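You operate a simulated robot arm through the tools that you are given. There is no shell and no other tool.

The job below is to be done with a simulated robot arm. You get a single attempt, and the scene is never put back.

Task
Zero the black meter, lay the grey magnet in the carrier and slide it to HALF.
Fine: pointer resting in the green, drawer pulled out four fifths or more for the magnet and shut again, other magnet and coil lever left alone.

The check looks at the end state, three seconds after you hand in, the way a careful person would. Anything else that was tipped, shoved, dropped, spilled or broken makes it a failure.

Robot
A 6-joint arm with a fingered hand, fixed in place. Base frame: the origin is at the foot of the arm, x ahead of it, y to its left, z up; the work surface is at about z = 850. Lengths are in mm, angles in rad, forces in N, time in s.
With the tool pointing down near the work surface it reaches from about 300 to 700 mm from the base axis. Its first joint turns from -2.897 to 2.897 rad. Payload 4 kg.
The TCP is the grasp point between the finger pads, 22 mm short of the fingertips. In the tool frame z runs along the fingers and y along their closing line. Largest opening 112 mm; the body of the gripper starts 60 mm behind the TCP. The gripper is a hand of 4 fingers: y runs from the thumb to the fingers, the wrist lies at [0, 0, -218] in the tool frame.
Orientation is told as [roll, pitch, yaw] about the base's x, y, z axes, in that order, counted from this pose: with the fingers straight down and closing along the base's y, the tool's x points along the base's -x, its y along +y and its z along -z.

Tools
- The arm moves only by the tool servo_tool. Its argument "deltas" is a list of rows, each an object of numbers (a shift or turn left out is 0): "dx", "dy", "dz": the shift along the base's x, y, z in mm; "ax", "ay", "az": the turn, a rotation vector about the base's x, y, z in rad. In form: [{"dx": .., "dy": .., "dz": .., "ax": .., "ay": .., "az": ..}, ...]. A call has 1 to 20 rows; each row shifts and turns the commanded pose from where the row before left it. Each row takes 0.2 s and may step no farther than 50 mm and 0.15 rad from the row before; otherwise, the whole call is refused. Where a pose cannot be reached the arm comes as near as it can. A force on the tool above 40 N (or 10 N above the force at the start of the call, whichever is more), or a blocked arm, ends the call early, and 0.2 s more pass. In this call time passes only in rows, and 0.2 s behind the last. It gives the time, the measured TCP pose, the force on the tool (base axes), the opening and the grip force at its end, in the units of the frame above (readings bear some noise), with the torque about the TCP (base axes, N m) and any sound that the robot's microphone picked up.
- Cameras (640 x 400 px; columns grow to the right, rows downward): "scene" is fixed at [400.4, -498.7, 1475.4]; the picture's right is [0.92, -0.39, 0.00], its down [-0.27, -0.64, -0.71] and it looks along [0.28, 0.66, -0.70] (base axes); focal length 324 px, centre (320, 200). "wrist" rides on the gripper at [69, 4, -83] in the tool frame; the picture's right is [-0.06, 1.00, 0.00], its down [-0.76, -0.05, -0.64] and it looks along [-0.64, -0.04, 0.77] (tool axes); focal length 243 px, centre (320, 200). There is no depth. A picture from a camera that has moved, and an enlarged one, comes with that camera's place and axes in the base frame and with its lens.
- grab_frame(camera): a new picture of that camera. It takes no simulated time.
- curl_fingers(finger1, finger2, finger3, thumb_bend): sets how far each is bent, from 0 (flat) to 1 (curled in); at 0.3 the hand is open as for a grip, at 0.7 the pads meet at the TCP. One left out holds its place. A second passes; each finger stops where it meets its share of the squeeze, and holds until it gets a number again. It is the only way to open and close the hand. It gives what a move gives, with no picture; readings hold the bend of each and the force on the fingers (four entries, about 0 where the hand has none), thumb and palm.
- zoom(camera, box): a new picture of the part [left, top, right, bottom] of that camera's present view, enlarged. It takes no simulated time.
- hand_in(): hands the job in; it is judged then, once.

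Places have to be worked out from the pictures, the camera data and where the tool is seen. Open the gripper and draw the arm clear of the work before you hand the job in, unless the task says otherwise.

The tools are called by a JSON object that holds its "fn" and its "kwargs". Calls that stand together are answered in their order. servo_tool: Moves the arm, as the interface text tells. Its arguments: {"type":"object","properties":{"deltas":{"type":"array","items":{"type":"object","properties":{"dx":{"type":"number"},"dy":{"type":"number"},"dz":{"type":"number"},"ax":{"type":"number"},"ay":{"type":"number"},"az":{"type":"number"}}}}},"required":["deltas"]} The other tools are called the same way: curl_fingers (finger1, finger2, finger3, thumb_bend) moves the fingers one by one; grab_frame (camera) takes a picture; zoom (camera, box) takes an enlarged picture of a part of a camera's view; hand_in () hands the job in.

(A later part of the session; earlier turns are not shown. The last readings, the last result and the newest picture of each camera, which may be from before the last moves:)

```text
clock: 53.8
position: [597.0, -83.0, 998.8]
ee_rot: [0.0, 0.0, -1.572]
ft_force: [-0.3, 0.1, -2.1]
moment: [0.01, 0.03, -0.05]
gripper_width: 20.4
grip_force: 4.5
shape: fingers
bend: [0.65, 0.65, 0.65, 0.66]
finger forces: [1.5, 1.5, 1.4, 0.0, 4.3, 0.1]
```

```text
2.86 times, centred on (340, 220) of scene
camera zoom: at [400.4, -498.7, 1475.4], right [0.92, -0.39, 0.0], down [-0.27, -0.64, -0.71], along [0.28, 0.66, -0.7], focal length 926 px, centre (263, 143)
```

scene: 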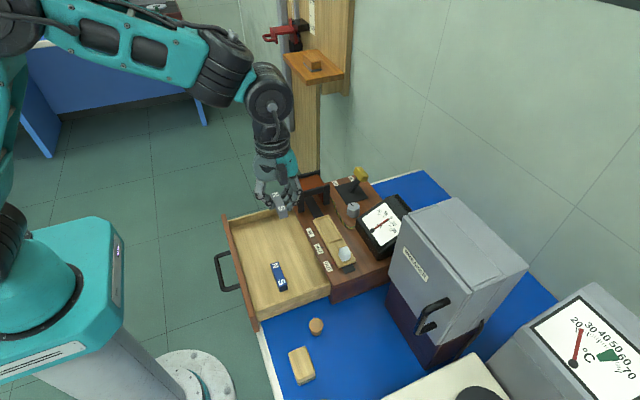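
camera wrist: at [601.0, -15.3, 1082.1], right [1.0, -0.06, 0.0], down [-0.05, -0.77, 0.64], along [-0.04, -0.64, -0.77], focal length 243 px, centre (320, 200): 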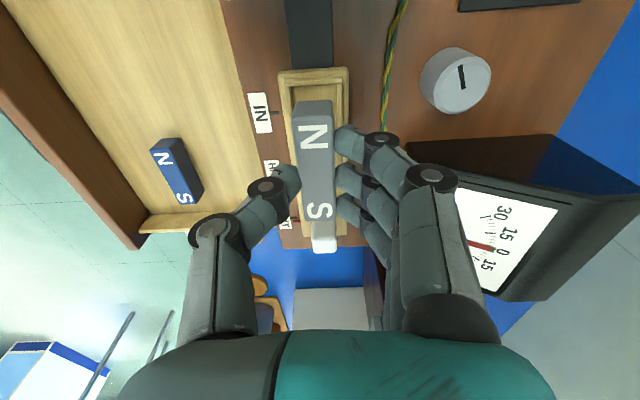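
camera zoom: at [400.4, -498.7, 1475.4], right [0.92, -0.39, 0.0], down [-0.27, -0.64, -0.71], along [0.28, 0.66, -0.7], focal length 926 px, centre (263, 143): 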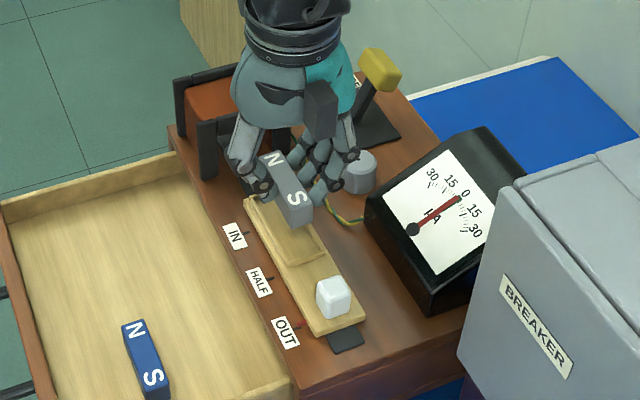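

Zoom in to compare the magnet's outline with the recess.

{"fn": "zoom", "kwargs": {"camera": "wrist", "box": [250, 50, 390, 260]}}

{"fn": "zoom", "kwargs": {"camera": "scene", "box": [300, 180, 370, 280]}}

```text
1.90 times, centred on (320, 155) of wrist
camera zoom: at [601.0, -15.3, 1082.1], right [1.0, -0.06, 0.0], down [-0.05, -0.77, 0.64], along [-0.04, -0.64, -0.77], focal length 462 px, centre (320, 286)
```

zoom: 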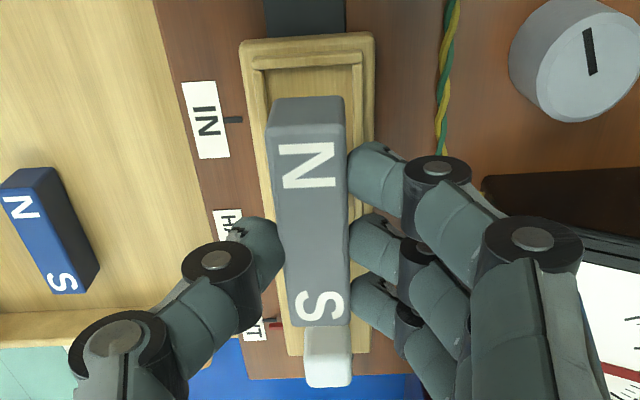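

```text
4.00 times, centred on (335, 230) of scene
camera zoom: at [400.4, -498.7, 1475.4], right [0.92, -0.39, 0.0], down [-0.27, -0.64, -0.71], along [0.28, 0.66, -0.7], focal length 1296 px, centre (260, 80)
```

zoom: 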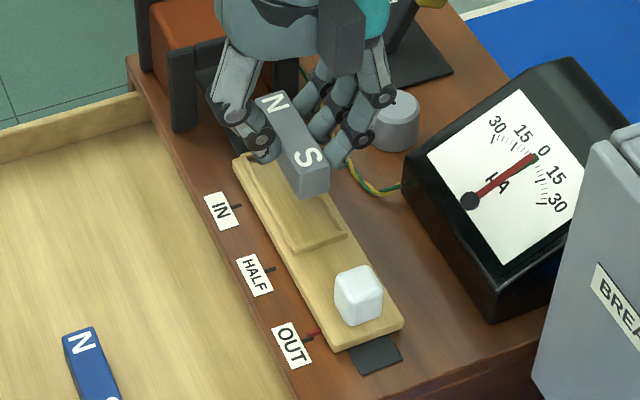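

The magnet's outline is nearly over the recess; I need the recess ends precisely, so I'll zoom tighter in both cameras.

{"fn": "zoom", "kwargs": {"camera": "scene", "box": [312, 205, 352, 255]}}

{"fn": "zoom", "kwargs": {"camera": "wrist", "box": [270, 55, 360, 125]}}

```text
8.00 times, centred on (332, 230) of scene
camera zoom: at [400.4, -498.7, 1475.4], right [0.92, -0.39, 0.0], down [-0.27, -0.64, -0.71], along [0.28, 0.66, -0.7], focal length 2592 px, centre (224, -40)
```

zoom: 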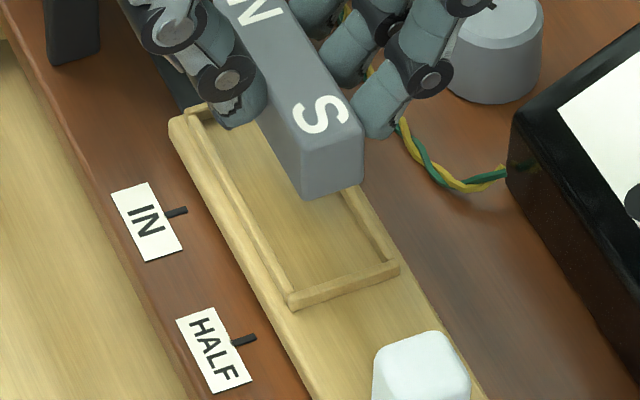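

```text
5.71 times, centred on (315, 90) of wrist
camera zoom: at [601.0, -15.3, 1082.1], right [1.0, -0.06, 0.0], down [-0.05, -0.77, 0.64], along [-0.04, -0.64, -0.77], focal length 1386 px, centre (349, 829)
```

zoom: 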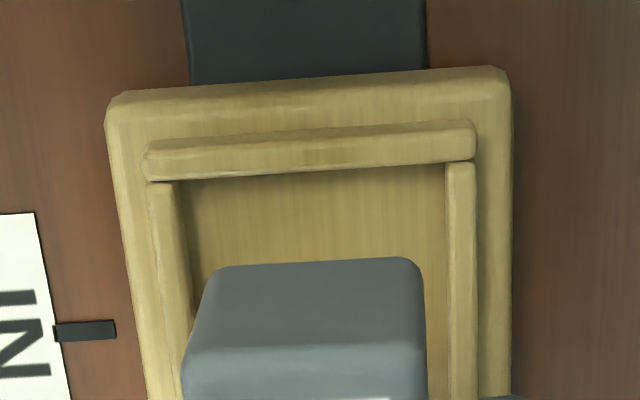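

The recess spans y ≈ -116.7…-51 (centre ≈ -83.9), x ≈ 582–608; the magnet is centred at about [596, -80]. I'll shift -3.8 mm in y and lower to just above the rim, then re-check.

{"fn": "servo_tool", "kwargs": {"deltas": [{"dy": -3.8}, {"dz": -12}, {"dz": -10}]}}

{"fn": "zoom", "kwargs": {"camera": "scene", "box": [312, 205, 352, 255]}}

{"fn": "zoom", "kwargs": {"camera": "wrist", "box": [250, 30, 390, 230]}}

```text
clock: 54.6
position: [595.6, -87.8, 976.9]
ee_rot: [0.002, 0.0, -1.572]
ft_force: [-0.2, 0.5, -2.2]
moment: [0.0, 0.03, 0.02]
gripper_width: 20.2
grip_force: 4.2
shape: fingers
bend: [0.65, 0.65, 0.65, 0.66]
finger forces: [1.4, 1.5, 1.3, 0.0, 4.3, 0.0]
```

```text
8.00 times, centred on (332, 230) of scene
camera zoom: at [400.4, -498.7, 1475.4], right [0.92, -0.39, 0.0], down [-0.27, -0.64, -0.71], along [0.28, 0.66, -0.7], focal length 2592 px, centre (224, -40)
```

zoom: 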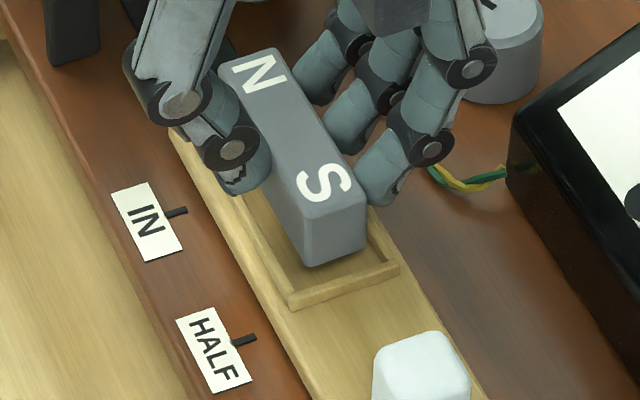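

```text
2.00 times, centred on (320, 130) of wrist
camera zoom: at [600.5, -19.6, 1060.4], right [1.0, -0.06, 0.0], down [-0.05, -0.76, 0.64], along [-0.04, -0.64, -0.77], focal length 485 px, centre (320, 340)
```

zoom: 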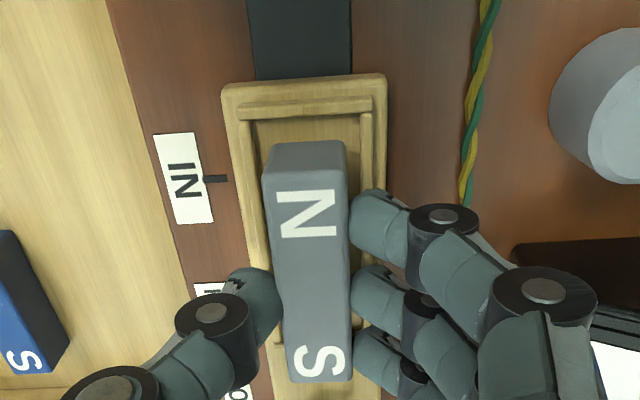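

Gaps: ~4 mm at N, ~2 mm at S, even in x. Nudge +0.8 mm in y and lower gently in small steps until contact shows in the force.

{"fn": "servo_tool", "kwargs": {"deltas": [{"dy": 0.8, "dz": -3}, {"dz": -3}]}}

{"fn": "zoom", "kwargs": {"camera": "scene", "box": [312, 205, 352, 255]}}

```text
clock: 55.2
position: [596.1, -86.7, 971.7]
ee_rot: [0.001, -0.001, -1.57]
ft_force: [-0.4, 1.1, -0.2]
moment: [0.04, -0.01, 0.0]
gripper_width: 20.0
grip_force: 5.1
shape: fingers
bend: [0.65, 0.65, 0.65, 0.66]
finger forces: [1.4, 1.4, 1.5, 0.0, 4.5, 0.0]
```

```text
8.00 times, centred on (332, 230) of scene
camera zoom: at [400.4, -498.7, 1475.4], right [0.92, -0.39, 0.0], down [-0.27, -0.64, -0.71], along [0.28, 0.66, -0.7], focal length 2592 px, centre (224, -40)
```

zoom: 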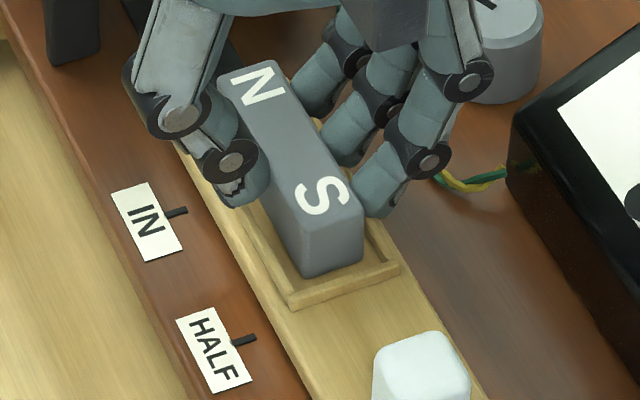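

Force z changed from -2.2 to -0.2 N, possibly first contact. Look closely at the S end, then lower 1.5 mm more.

{"fn": "zoom", "kwargs": {"camera": "scene", "box": [322, 222, 346, 246]}}

{"fn": "zoom", "kwargs": {"camera": "wrist", "box": [270, 50, 370, 130]}}

```text
16.00 times, centred on (334, 234) of scene
camera zoom: at [400.4, -498.7, 1475.4], right [0.92, -0.39, 0.0], down [-0.27, -0.64, -0.71], along [0.28, 0.66, -0.7], focal length 5184 px, centre (96, -344)
```

zoom: 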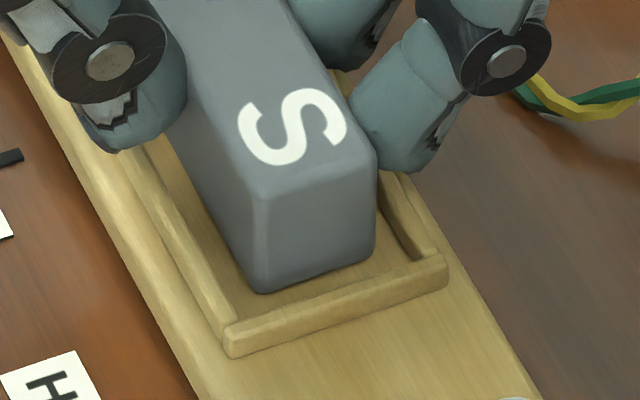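

```text
5.00 times, centred on (320, 90) of wrist
camera zoom: at [600.6, -18.5, 1054.3], right [1.0, -0.06, 0.0], down [-0.05, -0.77, 0.64], along [-0.04, -0.64, -0.77], focal length 1213 px, centre (320, 750)
```

zoom: 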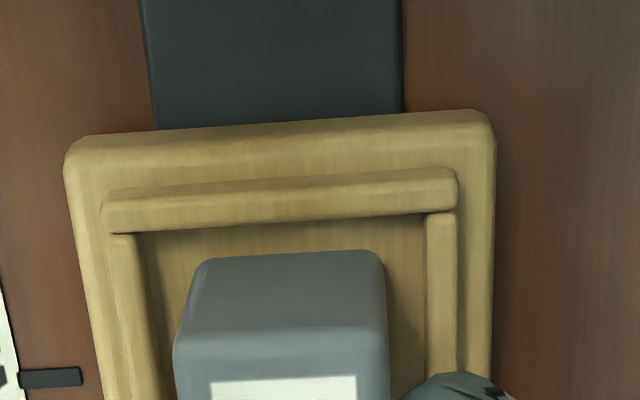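

The magnet is inside the frame with clearance all round. Lower another 1.5 mm.

{"fn": "servo_tool", "kwargs": {"deltas": [{"dz": -1.5}]}}

{"fn": "zoom", "kwargs": {"camera": "scene", "box": [322, 222, 346, 246]}}

```text
clock: 55.6
position: [597.0, -87.3, 969.9]
ee_rot: [0.002, -0.001, -1.571]
ft_force: [0.0, 0.0, 2.6]
moment: [-0.03, -0.01, 0.03]
gripper_width: 20.0
grip_force: 5.3
shape: fingers
bend: [0.65, 0.65, 0.65, 0.66]
finger forces: [1.8, 1.8, 1.8, 0.0, 5.1, 0.0]
```

```text
16.00 times, centred on (334, 234) of scene
camera zoom: at [400.4, -498.7, 1475.4], right [0.92, -0.39, 0.0], down [-0.27, -0.64, -0.71], along [0.28, 0.66, -0.7], focal length 5184 px, centre (96, -344)
```

zoom: 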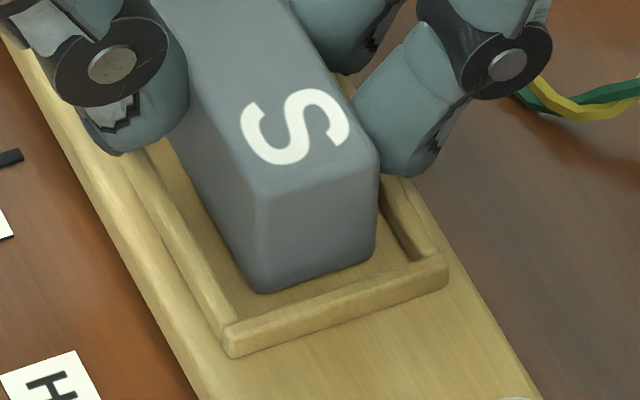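

Contact confirmed (+2.6 N, magnet seated). Release by opening slightly.

{"fn": "curl_fingers", "kwargs": {"finger1": 0.57, "finger2": 0.57, "finger3": 0.57, "thumb_bend": 0.57}}

{"fn": "zoom", "kwargs": {"camera": "scene", "box": [312, 205, 352, 255]}}

{"fn": "grab_frame", "kwargs": {"camera": "wrist"}}

```text
clock: 56.6
position: [596.7, -85.9, 969.8]
ee_rot: [0.001, -0.001, -1.569]
ft_force: [-0.1, -0.3, -0.1]
moment: [0.03, -0.01, 0.0]
gripper_width: 40.4
grip_force: 0.0
shape: fingers
bend: [0.56, 0.56, 0.56, 0.56]
finger forces: [0.0, 0.0, 0.0, 0.0, 0.0, 0.0]
```

```text
8.00 times, centred on (332, 230) of scene
camera zoom: at [400.4, -498.7, 1475.4], right [0.92, -0.39, 0.0], down [-0.27, -0.64, -0.71], along [0.28, 0.66, -0.7], focal length 2592 px, centre (224, -40)
```

zoom: 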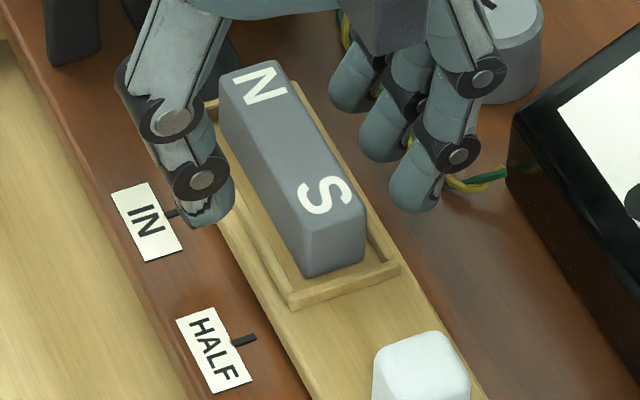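

```text
taken
camera wrist: at [600.6, -18.4, 1052.9], right [1.0, -0.06, 0.0], down [-0.05, -0.76, 0.64], along [-0.04, -0.64, -0.77], focal length 243 px, centre (320, 200)
```

wrist: 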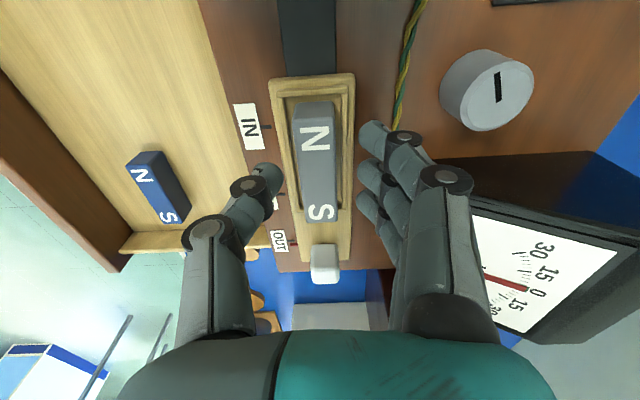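

The magnet is lying flat in the recess. Lift clear, turn the hand back to yaw 0 and move above the white carrier knob (≈[595, -165]).

{"fn": "servo_tool", "kwargs": {"deltas": [{"dz": 10}, {"dz": 25}, {"dz": 35}, {"dz": 35}, {"az": 0.1428}, {"az": 0.1428}, {"az": 0.1428}, {"az": 0.1428}, {"az": 0.1428}, {"az": 0.1428}, {"az": 0.1428}, {"az": 0.1428}, {"az": 0.1428}, {"az": 0.1428}, {"az": 0.1428}, {"dy": -40}, {"dx": -2, "dy": -38}]}}

{"fn": "curl_fingers", "kwargs": {"finger1": 1.0, "finger2": 0.55, "finger3": 1.0, "thumb_bend": 0.55}}

{"fn": "grab_frame", "kwargs": {"camera": "wrist"}}

{"fn": "zoom", "kwargs": {"camera": "scene", "box": [290, 130, 430, 290]}}

```text
clock: 60.2
position: [595.6, -163.3, 1075.6]
ee_rot: [0.002, 0.001, 0.002]
ft_force: [-0.7, -0.1, -0.3]
moment: [0.01, 0.01, 0.0]
gripper_width: 40.6
grip_force: 0.1
shape: fingers
bend: [0.56, 0.56, 0.56, 0.56]
finger forces: [0.0, 0.0, 0.0, 0.1, 0.1, 0.0]
```

```text
clock: 61.2
position: [595.8, -164.2, 1074.1]
ee_rot: [0.002, 0.001, 0.0]
ft_force: [1.8, 0.2, 0.2]
moment: [0.04, -0.02, 0.01]
gripper_width: 35.3
grip_force: 0.0
shape: fingers
bend: [1.0, 0.55, 1.0, 0.55]
finger forces: [0.1, 0.0, 0.0, 0.0, 0.0, 0.0]
```

```text
taken
camera wrist: at [526.1, -161.1, 1157.2], right [0.06, 1.0, 0.0], down [0.76, -0.05, 0.64], along [0.64, -0.04, -0.77], focal length 243 px, centre (320, 200)
```

wrist: 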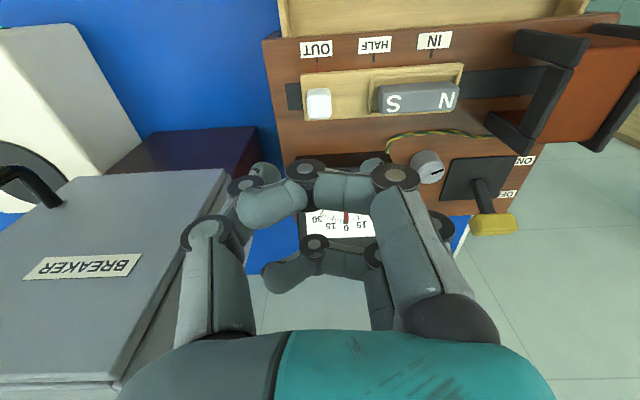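

```text
2.50 times, centred on (360, 210) of scene
camera zoom: at [400.4, -498.7, 1475.4], right [0.92, -0.39, 0.0], down [-0.27, -0.64, -0.71], along [0.28, 0.66, -0.7], focal length 810 px, centre (220, 175)
```

zoom: 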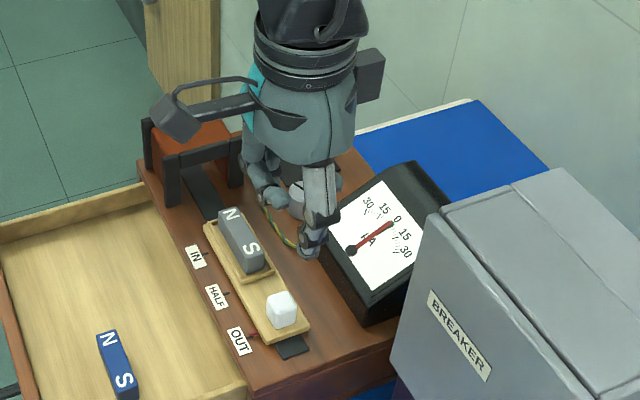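

Cabinet face is at x≥640, y≤-251, clear of the hand. Zoom in to locate the white knob accurately before descending.

{"fn": "zoom", "kwargs": {"camera": "wrist", "box": [270, 20, 480, 160]}}

{"fn": "zoom", "kwargs": {"camera": "scene", "box": [310, 210, 360, 280]}}

```text
2.86 times, centred on (375, 90) of wrist
camera zoom: at [526.1, -161.1, 1157.2], right [0.06, 1.0, 0.0], down [0.76, -0.05, 0.64], along [0.64, -0.04, -0.77], focal length 693 px, centre (163, 514)
```

zoom: 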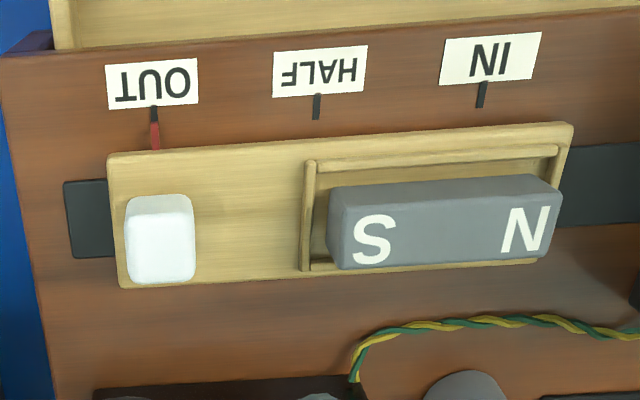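

```text
5.71 times, centred on (335, 245) of scene
camera zoom: at [400.4, -498.7, 1475.4], right [0.92, -0.39, 0.0], down [-0.27, -0.64, -0.71], along [0.28, 0.66, -0.7], focal length 1852 px, centre (234, -57)
```

zoom: 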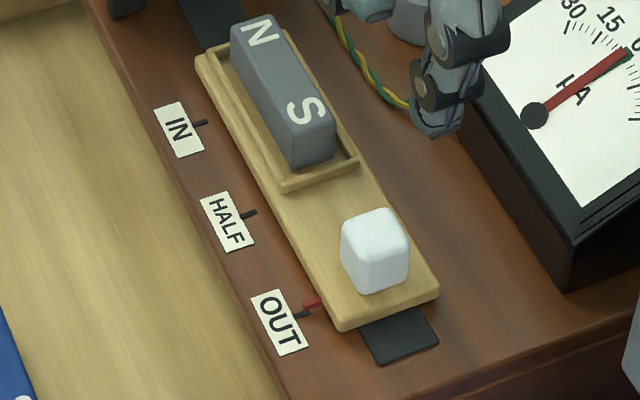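

The white knob is ~20 mm square centred at [595, -166]; the TCP is right above it. OUT→HALF spacing is about 47 mm. Descend to z≈966 around the knob.

{"fn": "servo_tool", "kwargs": {"deltas": [{"dz": -35}, {"dz": -35}, {"dy": -0.6, "dz": -15}]}}

{"fn": "grab_frame", "kwargs": {"camera": "wrist"}}

{"fn": "zoom", "kwargs": {"camera": "scene", "box": [290, 150, 410, 280]}}

```text
clock: 62.0
position: [594.9, -164.7, 990.0]
ee_rot: [0.003, 0.002, 0.0]
ft_force: [0.4, 0.4, 0.9]
moment: [0.04, -0.01, -0.04]
gripper_width: 35.5
grip_force: 0.0
shape: fingers
bend: [1.0, 0.55, 1.0, 0.55]
finger forces: [0.0, 0.0, 0.0, 0.0, 0.0, 0.0]
```

```text
taken
camera wrist: at [525.8, -161.2, 1072.7], right [0.06, 1.0, 0.0], down [0.76, -0.05, 0.64], along [0.64, -0.04, -0.77], focal length 243 px, centre (320, 200)
```

wrist: 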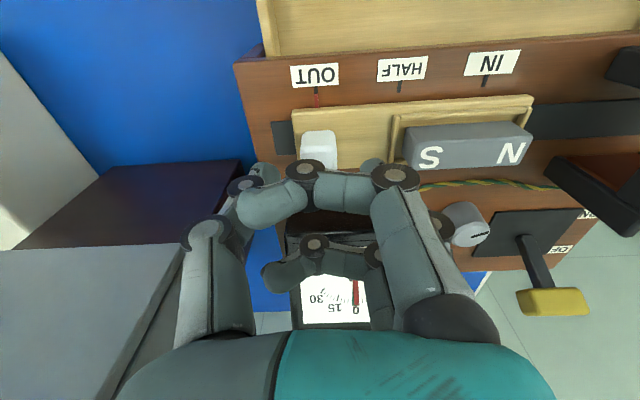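

```text
3.08 times, centred on (350, 215) of scene
camera zoom: at [400.4, -498.7, 1475.4], right [0.92, -0.39, 0.0], down [-0.27, -0.64, -0.71], along [0.28, 0.66, -0.7], focal length 997 px, centre (228, 154)
```

zoom: 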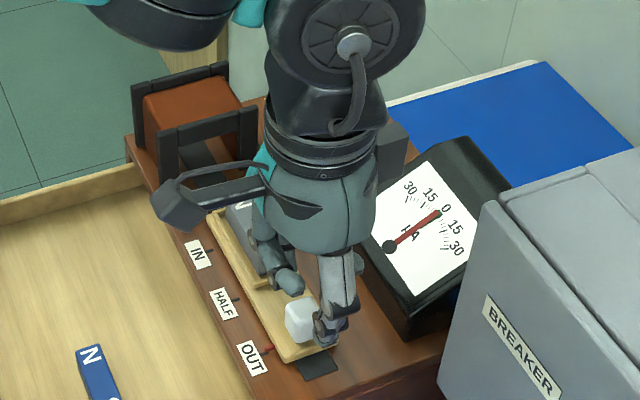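

Alignment looks right (knob between thumb and finger 2). Descend the last 24 mm.

{"fn": "servo_tool", "kwargs": {"deltas": [{"dz": -9}, {"dz": -8}, {"dz": -6}]}}

{"fn": "grab_frame", "kwargs": {"camera": "wrist"}}

{"fn": "zoom", "kwargs": {"camera": "scene", "box": [310, 200, 370, 280]}}

```text
clock: 62.8
position: [593.6, -164.7, 966.6]
ee_rot: [0.004, 0.001, 0.0]
ft_force: [0.1, 0.1, 0.5]
moment: [0.07, 0.01, 0.02]
gripper_width: 35.4
grip_force: 0.1
shape: fingers
bend: [1.0, 0.55, 1.0, 0.55]
finger forces: [0.0, 0.0, 0.0, 0.1, 0.0, 0.0]
```

```text
taken
camera wrist: at [525.1, -161.8, 1049.8], right [0.06, 1.0, 0.0], down [0.77, -0.05, 0.64], along [0.64, -0.04, -0.77], focal length 243 px, centre (320, 200)
```

wrist: 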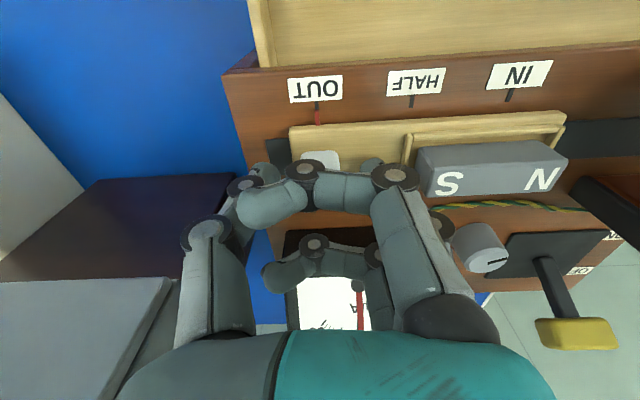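

```text
5.00 times, centred on (340, 240) of scene
camera zoom: at [400.4, -498.7, 1475.4], right [0.92, -0.39, 0.0], down [-0.27, -0.64, -0.71], along [0.28, 0.66, -0.7], focal length 1620 px, centre (220, 0)
```

zoom: 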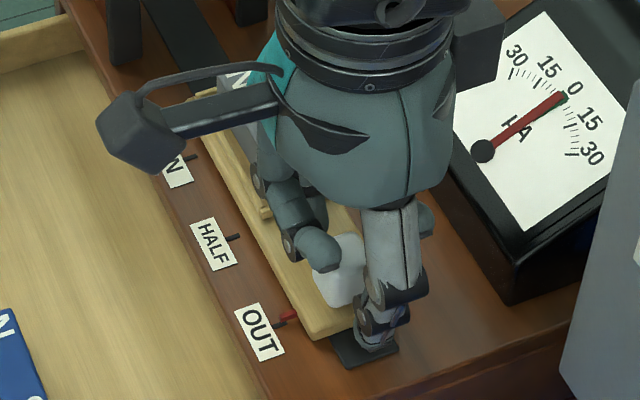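

No contact. Pinch the knob with thumb and finger 2.

{"fn": "curl_fingers", "kwargs": {"finger2": 0.66, "thumb_bend": 0.66}}

{"fn": "zoom", "kwargs": {"camera": "wrist", "box": [220, 50, 580, 220]}}

```text
clock: 63.8
position: [594.7, -165.1, 966.6]
ee_rot: [0.002, 0.0, 0.001]
ft_force: [0.0, -1.9, -1.4]
moment: [-0.01, 0.02, -0.01]
gripper_width: 32.2
grip_force: 1.7
shape: fingers
bend: [1.0, 0.63, 1.0, 0.65]
finger forces: [0.0, 1.4, 0.0, 0.0, 2.1, 0.0]
```

```text
1.78 times, centred on (400, 135) of wrist
camera zoom: at [525.1, -161.7, 1049.8], right [0.06, 1.0, 0.0], down [0.77, -0.05, 0.64], along [0.64, -0.04, -0.77], focal length 431 px, centre (178, 316)
```

zoom: 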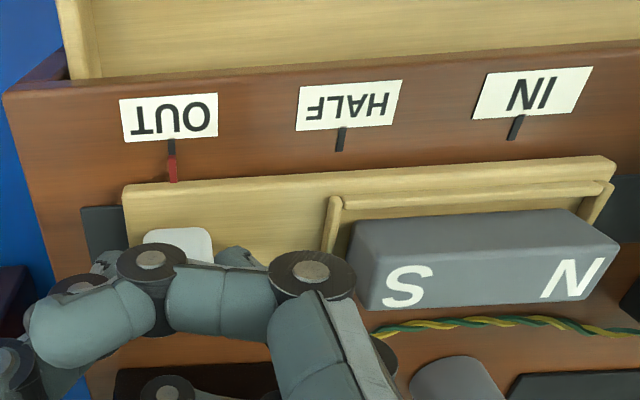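

Knob pinched lightly. Slide +y 40 mm in gentle steps and check the red mark against HALF.

{"fn": "servo_tool", "kwargs": {"deltas": [{"dy": 3}, {"dy": 5}, {"dy": 6}, {"dy": 6}, {"dy": 6}, {"dy": 6}, {"dy": 5}, {"dy": 3}]}}

{"fn": "zoom", "kwargs": {"camera": "wrist", "box": [180, 50, 540, 220]}}

{"fn": "zoom", "kwargs": {"camera": "scene", "box": [290, 190, 410, 290]}}

```text
clock: 65.6
position: [594.6, -124.9, 967.1]
ee_rot: [0.002, 0.0, -0.001]
ft_force: [-1.0, -0.5, 0.0]
moment: [-0.04, 0.02, 0.01]
gripper_width: 32.1
grip_force: 1.8
shape: fingers
bend: [1.0, 0.64, 1.0, 0.65]
finger forces: [0.0, 1.4, 0.1, 0.1, 2.5, 0.0]
```

```text
1.78 times, centred on (360, 135) of wrist
camera zoom: at [525.5, -121.5, 1049.6], right [0.06, 1.0, 0.0], down [0.76, -0.05, 0.64], along [0.64, -0.04, -0.77], focal length 431 px, centre (249, 316)
```

zoom: 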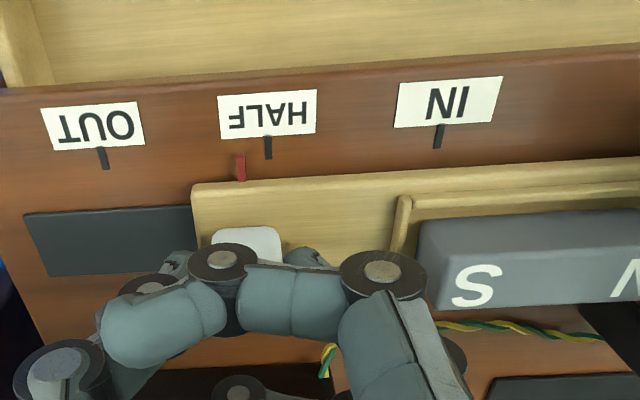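

```text
4.00 times, centred on (350, 240) of scene
camera zoom: at [400.4, -498.7, 1475.4], right [0.92, -0.39, 0.0], down [-0.27, -0.64, -0.71], along [0.28, 0.66, -0.7], focal length 1296 px, centre (200, 40)
```

zoom: 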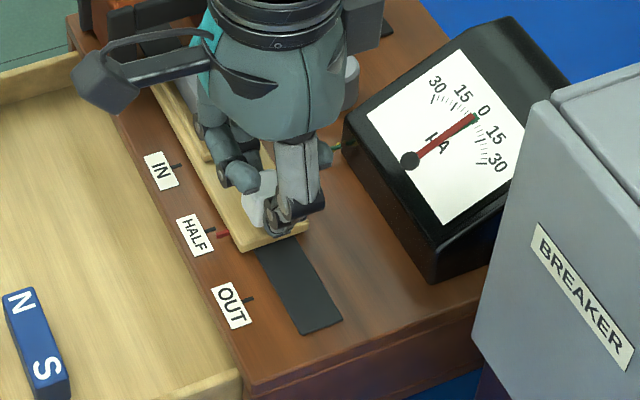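

The carrier follows. The red mark is about 7.4 mm short of the HALF tick; move +7.2 mm.

{"fn": "servo_tool", "kwargs": {"deltas": [{"dy": 3}, {"dy": 2.5}, {"dy": 1.7}]}}

{"fn": "zoom", "kwargs": {"camera": "wrist", "box": [230, 80, 430, 180]}}

{"fn": "zoom", "kwargs": {"camera": "scene", "box": [320, 220, 360, 260]}}

```text
clock: 66.4
position: [594.1, -117.1, 966.1]
ee_rot: [0.001, -0.001, -0.001]
ft_force: [0.5, -0.8, 0.4]
moment: [-0.01, -0.01, 0.0]
gripper_width: 32.1
grip_force: 2.1
shape: fingers
bend: [1.0, 0.64, 1.0, 0.65]
finger forces: [0.1, 1.4, 0.0, 0.0, 2.8, 0.1]
```

```text
3.20 times, centred on (330, 130) of wrist
camera zoom: at [525.1, -114.8, 1049.6], right [0.06, 1.0, 0.0], down [0.76, -0.05, 0.64], along [0.64, -0.04, -0.77], focal length 776 px, centre (288, 424)
```

zoom: 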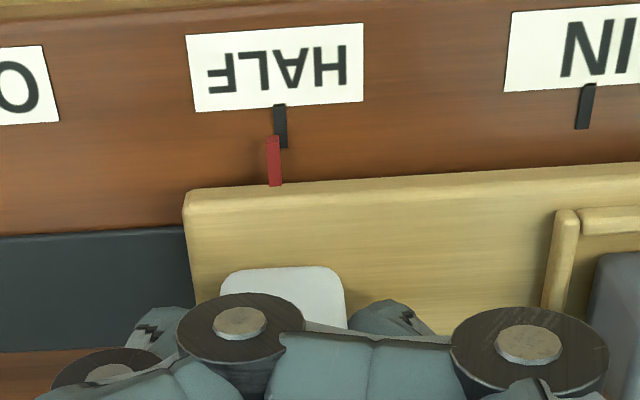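

```text
10.00 times, centred on (340, 240) of scene
camera zoom: at [400.4, -498.7, 1475.4], right [0.92, -0.39, 0.0], down [-0.27, -0.64, -0.71], along [0.28, 0.66, -0.7], focal length 3240 px, centre (120, -200)
```

zoom: 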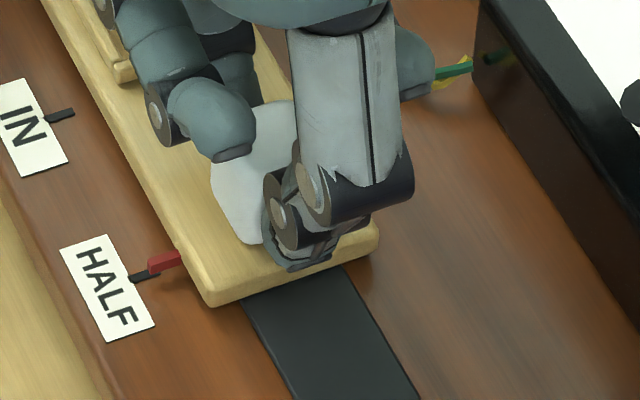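

The red mark still sits ~1.5 mm short of HALF (both views agree). Nudge +1.5 mm.

{"fn": "servo_tool", "kwargs": {"deltas": [{"dy": 1.5}]}}

{"fn": "zoom", "kwargs": {"camera": "wrist", "box": [230, 80, 430, 180]}}

{"fn": "zoom", "kwargs": {"camera": "scene", "box": [320, 220, 360, 260]}}

```text
clock: 66.8
position: [595.5, -117.1, 965.9]
ee_rot: [0.001, -0.001, -0.001]
ft_force: [0.0, -1.0, -0.4]
moment: [-0.03, 0.03, 0.02]
gripper_width: 31.9
grip_force: 2.0
shape: fingers
bend: [1.0, 0.64, 1.0, 0.65]
finger forces: [0.0, 1.5, 0.1, 0.0, 2.8, 0.1]
```

```text
3.20 times, centred on (330, 130) of wrist
camera zoom: at [525.2, -113.3, 1049.6], right [0.06, 1.0, 0.0], down [0.77, -0.05, 0.64], along [0.64, -0.04, -0.77], focal length 776 px, centre (288, 424)
```

zoom: 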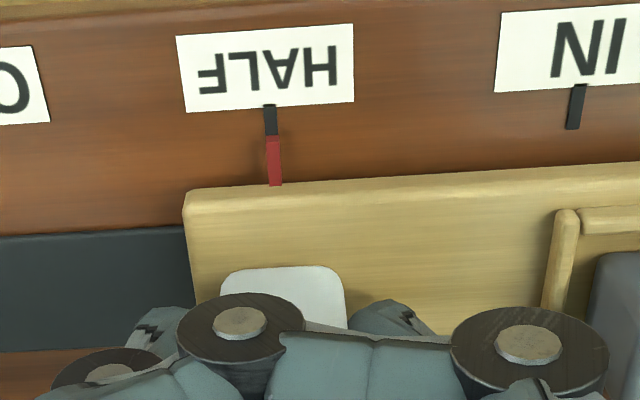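

```text
10.00 times, centred on (340, 240) of scene
camera zoom: at [400.4, -498.7, 1475.4], right [0.92, -0.39, 0.0], down [-0.27, -0.64, -0.71], along [0.28, 0.66, -0.7], focal length 3240 px, centre (120, -200)
```

zoom: 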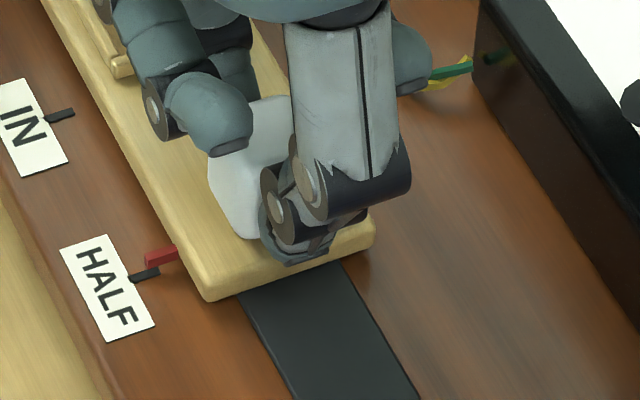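

The red mark is now in line with HALF. Release the knob and check it stays.

{"fn": "curl_fingers", "kwargs": {"finger2": 0.55, "thumb_bend": 0.55}}

{"fn": "servo_tool", "kwargs": {"deltas": [{"dz": 10}, {"dz": 25}, {"dz": 35}, {"dz": 35}]}}

{"fn": "grab_frame", "kwargs": {"camera": "wrist"}}

{"fn": "zoom", "kwargs": {"camera": "scene", "box": [300, 190, 410, 290]}}

```text
clock: 67.8
position: [594.8, -116.2, 968.0]
ee_rot: [0.003, 0.0, 0.001]
ft_force: [-0.4, 0.3, -0.2]
moment: [0.0, 0.02, 0.0]
gripper_width: 35.3
grip_force: 0.0
shape: fingers
bend: [1.0, 0.55, 1.0, 0.55]
finger forces: [0.0, 0.0, 0.1, 0.0, 0.0, 0.1]
```

```text
clock: 68.8
position: [593.9, -115.8, 1072.9]
ee_rot: [0.001, 0.002, 0.0]
ft_force: [-0.9, -0.4, 0.4]
moment: [0.0, -0.03, 0.01]
gripper_width: 35.3
grip_force: 0.1
shape: fingers
bend: [1.0, 0.55, 1.0, 0.55]
finger forces: [0.1, 0.0, 0.1, 0.0, 0.0, 0.0]
```

```text
taken
camera wrist: at [525.9, -113.3, 1154.5], right [0.06, 1.0, 0.0], down [0.77, -0.05, 0.64], along [0.64, -0.04, -0.77], focal length 243 px, centre (320, 200)
```

wrist: 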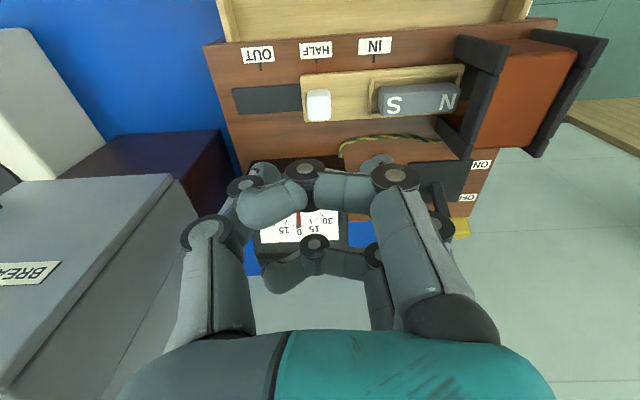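

```text
4.00 times, centred on (355, 240) of scene
camera zoom: at [400.4, -498.7, 1475.4], right [0.92, -0.39, 0.0], down [-0.27, -0.64, -0.71], along [0.28, 0.66, -0.7], focal length 1296 px, centre (180, 40)
```

zoom: 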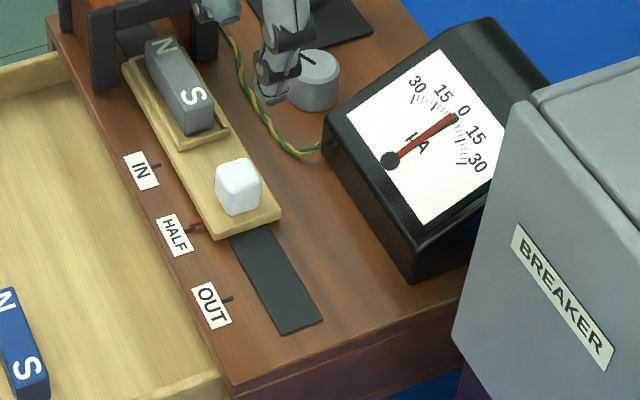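

Carrier stays at HALF with the magnet in it. Now go back to the handle pose used earlier (yaw -90°, TCP ≈[306, -73]) to push the drawer shut, travelling high.

{"fn": "servo_tool", "kwargs": {"deltas": [{"dx": -42, "dy": 14}, {"dx": -42, "dy": 14}, {"dx": -41, "dy": 14}, {"az": -0.1428}, {"az": -0.1428}, {"az": -0.1428}, {"az": -0.1428}, {"az": -0.1428}, {"az": -0.1428}, {"az": -0.1428}, {"az": -0.1428}, {"az": -0.1428}, {"az": -0.1428}, {"az": -0.1428}, {"dx": -40}, {"dx": -40}, {"dx": -40}, {"dx": -40}]}}

{"fn": "curl_fingers", "kwargs": {"finger1": 0.3, "finger2": 0.3, "finger3": 0.3, "thumb_bend": 0.3}}

{"fn": "grab_frame", "kwargs": {"camera": "wrist"}}

{"fn": "grab_frame", "kwargs": {"camera": "scene"}}

```text
clock: 72.6
position: [310.5, -75.1, 1072.7]
ee_rot: [0.002, -0.001, -1.573]
ft_force: [0.2, -0.1, -0.4]
moment: [0.01, -0.01, -0.02]
gripper_width: 35.5
grip_force: 0.0
shape: fingers
bend: [1.0, 0.55, 1.0, 0.55]
finger forces: [0.0, 0.0, 0.1, 0.0, 0.1, 0.1]
```

```text
clock: 73.6
position: [310.2, -74.5, 1072.0]
ee_rot: [0.003, 0.0, -1.571]
ft_force: [-1.1, -0.1, -0.4]
moment: [0.01, 0.02, 0.0]
gripper_width: 112.7
grip_force: 0.0
shape: fingers
bend: [0.3, 0.3, 0.3, 0.3]
finger forces: [0.0, 0.0, 0.1, 0.0, 0.0, 0.1]
```

```text
taken
camera wrist: at [314.0, -6.2, 1155.5], right [1.0, -0.06, 0.0], down [-0.05, -0.76, 0.64], along [-0.04, -0.64, -0.77], focal length 243 px, centre (320, 200)
```

wrist: 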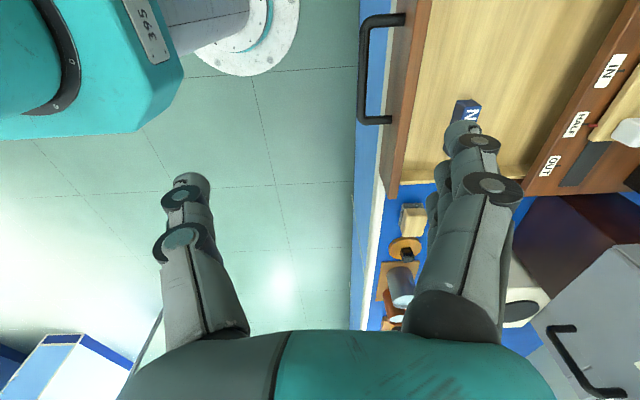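

```text
taken
```

scene: 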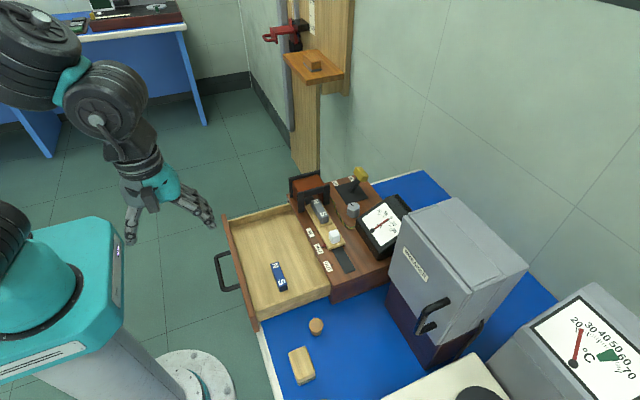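

Bar is at x≈351.6; shift -4 mm and descend into the gap between bar and drawer front as before.

{"fn": "servo_tool", "kwargs": {"deltas": [{"dx": -4, "dy": 2}, {"dz": -40}, {"dz": -40}, {"dz": -40}, {"dz": -16}, {"dz": -16}, {"dz": -16}]}}

{"fn": "grab_frame", "kwargs": {"camera": "wrist"}}

{"fn": "zoom", "kwargs": {"camera": "scene", "box": [150, 170, 340, 330]}}

```text
clock: 75.2
position: [304.9, -71.6, 903.2]
ee_rot: [0.002, -0.001, -1.57]
ft_force: [-0.8, 0.4, 0.0]
moment: [0.02, -0.01, -0.02]
gripper_width: 112.9
grip_force: 0.0
shape: fingers
bend: [0.3, 0.3, 0.3, 0.3]
finger forces: [0.1, 0.0, 0.0, 0.0, 0.1, 0.1]
```

```text
taken
camera wrist: at [309.8, -4.3, 986.1], right [1.0, -0.06, 0.0], down [-0.05, -0.77, 0.64], along [-0.04, -0.64, -0.77], focal length 243 px, centre (320, 200)
```

wrist: 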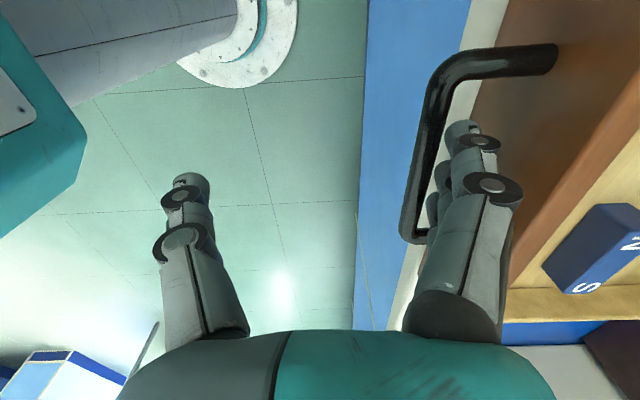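

```text
2.50 times, centred on (245, 250) of scene
camera zoom: at [400.4, -498.7, 1475.4], right [0.92, -0.39, 0.0], down [-0.27, -0.64, -0.71], along [0.28, 0.66, -0.7], focal length 810 px, centre (508, 75)
```

zoom: 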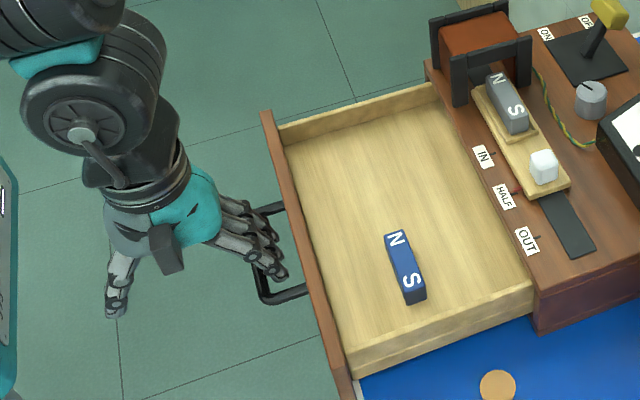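

Fingers are in the gap with no contact. Push the drawer in slowly (first ~100 mm).

{"fn": "servo_tool", "kwargs": {"deltas": [{"dx": 3}, {"dx": 4}, {"dx": 5}, {"dx": 6}, {"dx": 6}, {"dx": 6}, {"dx": 6}, {"dx": 6}, {"dx": 6}, {"dx": 6}, {"dx": 6}, {"dx": 6}, {"dx": 6}, {"dx": 6}, {"dx": 6}, {"dx": 6}, {"dx": 5}, {"dx": 4}]}}

{"fn": "zoom", "kwargs": {"camera": "scene", "box": [190, 150, 350, 320]}}

```text
clock: 79.0
position: [405.0, -71.7, 903.6]
ee_rot: [0.002, 0.0, -1.57]
ft_force: [-0.5, -0.3, -0.7]
moment: [0.02, 0.0, -0.02]
gripper_width: 112.5
grip_force: 0.5
shape: fingers
bend: [0.31, 0.31, 0.31, 0.3]
finger forces: [0.2, 0.2, 0.2, 0.1, 0.0, 0.0]
```

```text
2.35 times, centred on (270, 235) of scene
camera zoom: at [400.4, -498.7, 1475.4], right [0.92, -0.39, 0.0], down [-0.27, -0.64, -0.71], along [0.28, 0.66, -0.7], focal length 762 px, centre (438, 118)
```

zoom: 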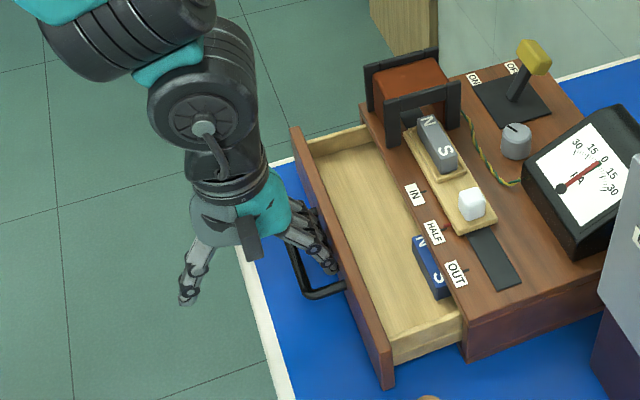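

Closing smoothly, blue magnet undisturbed. Continue 50 mm, slowing at the end.

{"fn": "servo_tool", "kwargs": {"deltas": [{"dx": 4}, {"dx": 5}, {"dx": 6}, {"dx": 6}, {"dx": 6}, {"dx": 6}, {"dx": 5}, {"dx": 4}, {"dx": 3}, {"dx": 3}]}}

{"fn": "zoom", "kwargs": {"camera": "scene", "box": [210, 150, 370, 320]}}

```text
clock: 81.2
position: [453.3, -72.3, 902.9]
ee_rot: [0.001, -0.001, -1.571]
ft_force: [-0.8, -0.6, -0.5]
moment: [0.02, 0.01, -0.04]
gripper_width: 112.0
grip_force: 1.0
shape: fingers
bend: [0.31, 0.31, 0.31, 0.3]
finger forces: [0.3, 0.3, 0.3, 0.0, 0.1, 0.1]
```

```text
2.35 times, centred on (290, 235) of scene
camera zoom: at [400.4, -498.7, 1475.4], right [0.92, -0.39, 0.0], down [-0.27, -0.64, -0.71], along [0.28, 0.66, -0.7], focal length 762 px, centre (391, 118)
```

zoom: 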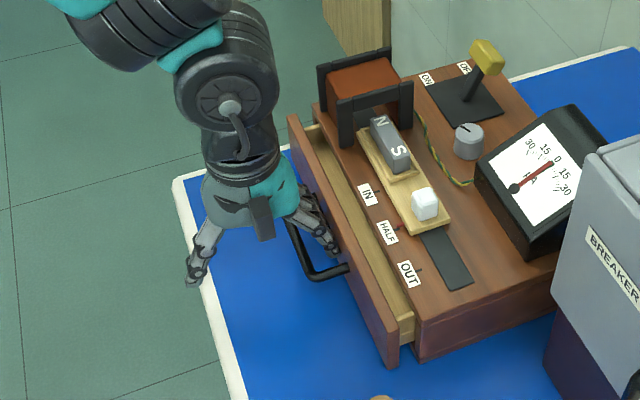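

About 12–15 mm remains. Continue in 2 mm steps, watching for the closed stop.

{"fn": "servo_tool", "kwargs": {"deltas": [{"dx": 2}, {"dx": 2}, {"dx": 2}, {"dx": 2}, {"dx": 2}]}}

{"fn": "zoom", "kwargs": {"camera": "scene", "box": [250, 180, 350, 320]}}

```text
clock: 82.4
position: [463.6, -71.5, 904.8]
ee_rot: [0.002, 0.001, -1.571]
ft_force: [-0.7, 0.0, 0.1]
moment: [0.03, -0.01, 0.03]
gripper_width: 112.3
grip_force: 0.8
shape: fingers
bend: [0.31, 0.31, 0.31, 0.3]
finger forces: [0.2, 0.3, 0.3, 0.1, 0.0, 0.0]
```

```text
2.86 times, centred on (300, 250) of scene
camera zoom: at [400.4, -498.7, 1475.4], right [0.92, -0.39, 0.0], down [-0.27, -0.64, -0.71], along [0.28, 0.66, -0.7], focal length 926 px, centre (377, 57)
```

zoom: 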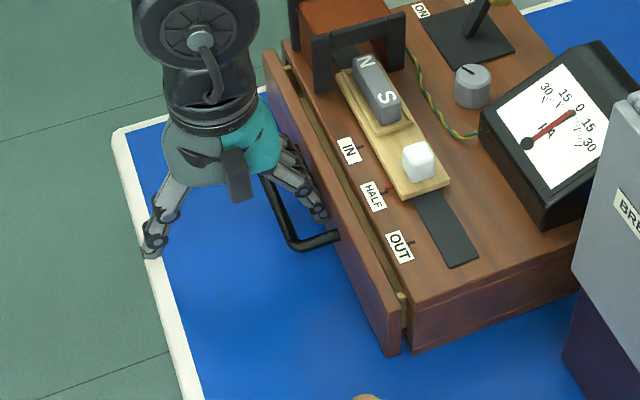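

Nearly shut, a few millimetres of gap left. Continue in 1–1.5 mm steps until the force rises.

{"fn": "servo_tool", "kwargs": {"deltas": [{"dx": 1.5}, {"dx": 1.5}, {"dx": 1.5}]}}

{"fn": "zoom", "kwargs": {"camera": "scene", "box": [280, 220, 340, 310]}}

```text
clock: 83.2
position: [468.2, -71.4, 904.2]
ee_rot: [0.001, 0.001, -1.572]
ft_force: [-1.6, -0.9, 0.9]
moment: [-0.03, 0.0, -0.04]
gripper_width: 112.3
grip_force: 0.4
shape: fingers
bend: [0.31, 0.31, 0.31, 0.3]
finger forces: [0.4, 0.4, 0.4, 0.0, 0.0, 0.0]
```

```text
4.44 times, centred on (310, 265) of scene
camera zoom: at [400.4, -498.7, 1475.4], right [0.92, -0.39, 0.0], down [-0.27, -0.64, -0.71], along [0.28, 0.66, -0.7], focal length 1440 px, centre (364, -89)
```

zoom: 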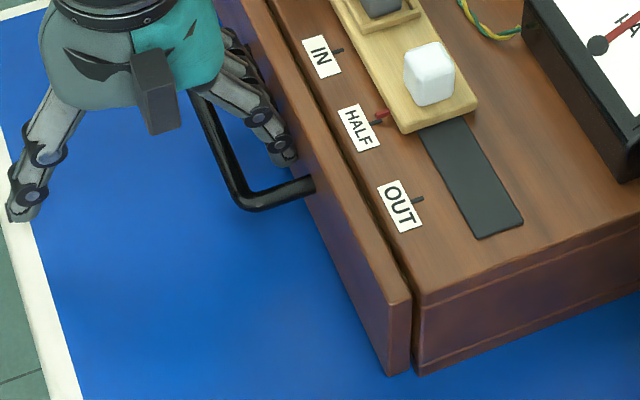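

Almost identical to the initial closed look. Push 1 mm steps a little more to confirm the stop.

{"fn": "servo_tool", "kwargs": {"deltas": [{"dx": 1}, {"dx": 1}]}}

{"fn": "zoom", "kwargs": {"camera": "scene", "box": [280, 220, 340, 310]}}

```text
clock: 83.8
position: [469.7, -71.2, 904.7]
ee_rot: [-0.002, 0.0, -1.57]
ft_force: [-3.3, -0.9, 1.1]
moment: [0.05, -0.02, -0.03]
gripper_width: 112.1
grip_force: 1.0
shape: fingers
bend: [0.31, 0.31, 0.31, 0.3]
finger forces: [1.0, 0.9, 0.8, 0.0, 0.0, 0.0]
```

```text
4.44 times, centred on (310, 265) of scene
camera zoom: at [400.4, -498.7, 1475.4], right [0.92, -0.39, 0.0], down [-0.27, -0.64, -0.71], along [0.28, 0.66, -0.7], focal length 1440 px, centre (364, -89)
```

zoom: 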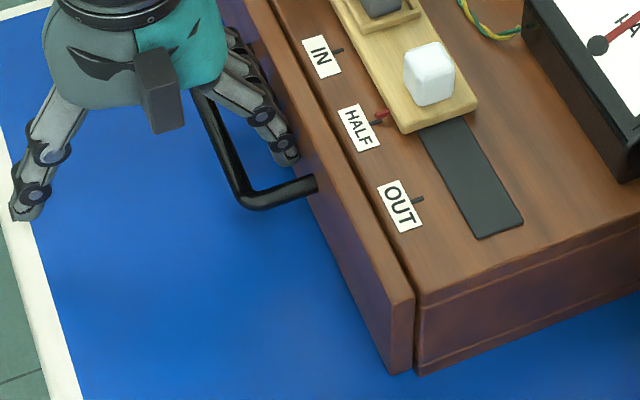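

Force is beginning to rise (3.3 N). One more 1 mm step to confirm.

{"fn": "servo_tool", "kwargs": {"deltas": [{"dx": 1}, {"dx": 1}]}}

{"fn": "zoom", "kwargs": {"camera": "scene", "box": [280, 220, 340, 310]}}

```text
clock: 84.4
position: [471.0, -72.6, 903.7]
ee_rot: [0.0, 0.001, -1.57]
ft_force: [-5.6, 0.1, 2.8]
moment: [0.01, -0.09, 0.05]
gripper_width: 110.2
grip_force: 2.6
shape: fingers
bend: [0.32, 0.32, 0.32, 0.3]
finger forces: [2.0, 2.0, 2.0, 0.0, 0.1, 0.0]
```

```text
4.44 times, centred on (310, 265) of scene
camera zoom: at [400.4, -498.7, 1475.4], right [0.92, -0.39, 0.0], down [-0.27, -0.64, -0.71], along [0.28, 0.66, -0.7], focal length 1440 px, centre (364, -89)
```

zoom: 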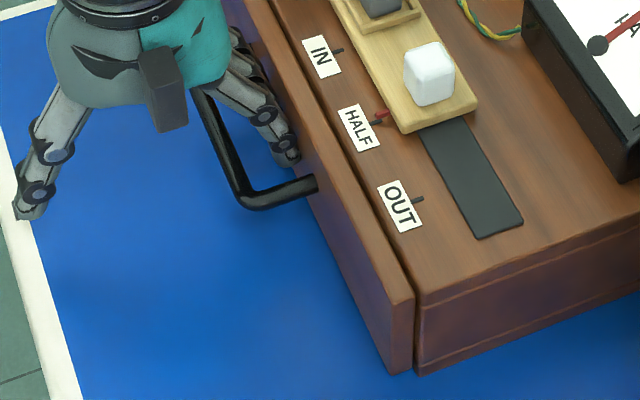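

The drawer is against its stop (force rises, panel no longer moves). Back off 10 mm to float in the gap, then lift straight up.

{"fn": "servo_tool", "kwargs": {"deltas": [{"dx": -5}, {"dx": -5}]}}

{"fn": "servo_tool", "kwargs": {"deltas": [{"dz": 20}, {"dz": 30}, {"dz": 40}, {"dz": 40}, {"dz": 40}]}}

{"fn": "grab_frame", "kwargs": {"camera": "scene"}}

{"fn": "zoom", "kwargs": {"camera": "scene", "box": [260, 150, 420, 310]}}

```text
clock: 85.0
position: [460.3, -72.2, 903.3]
ee_rot: [0.003, 0.0, -1.57]
ft_force: [-0.4, 1.1, 0.1]
moment: [0.02, -0.04, 0.02]
gripper_width: 112.7
grip_force: 0.0
shape: fingers
bend: [0.3, 0.3, 0.3, 0.3]
finger forces: [0.0, 0.0, 0.0, 0.0, 0.1, 0.0]
```

```text
clock: 86.2
position: [462.2, -71.8, 1073.9]
ee_rot: [0.0, -0.001, -1.57]
ft_force: [-0.3, -0.5, 0.5]
moment: [0.02, 0.0, 0.01]
gripper_width: 112.6
grip_force: 0.2
shape: fingers
bend: [0.3, 0.3, 0.3, 0.3]
finger forces: [0.0, 0.0, 0.0, 0.0, 0.0, 0.0]
```

```text
taken
```

scene: 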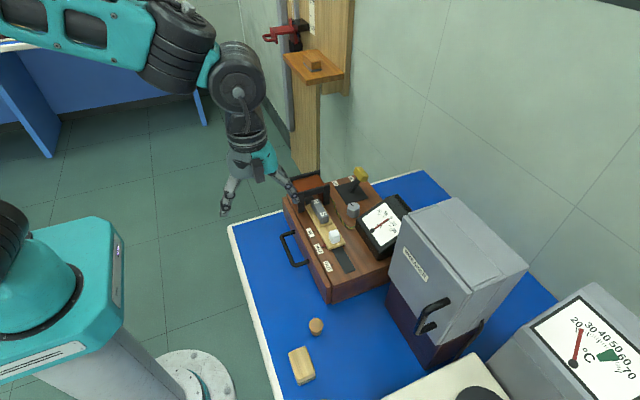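

```text
2.50 times, centred on (340, 230) of scene
camera zoom: at [400.4, -498.7, 1475.4], right [0.92, -0.39, 0.0], down [-0.27, -0.64, -0.71], along [0.28, 0.66, -0.7], focal length 810 px, centre (270, 125)
```

zoom: 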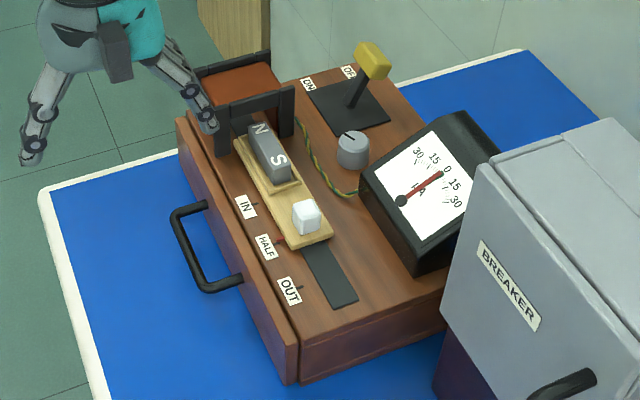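

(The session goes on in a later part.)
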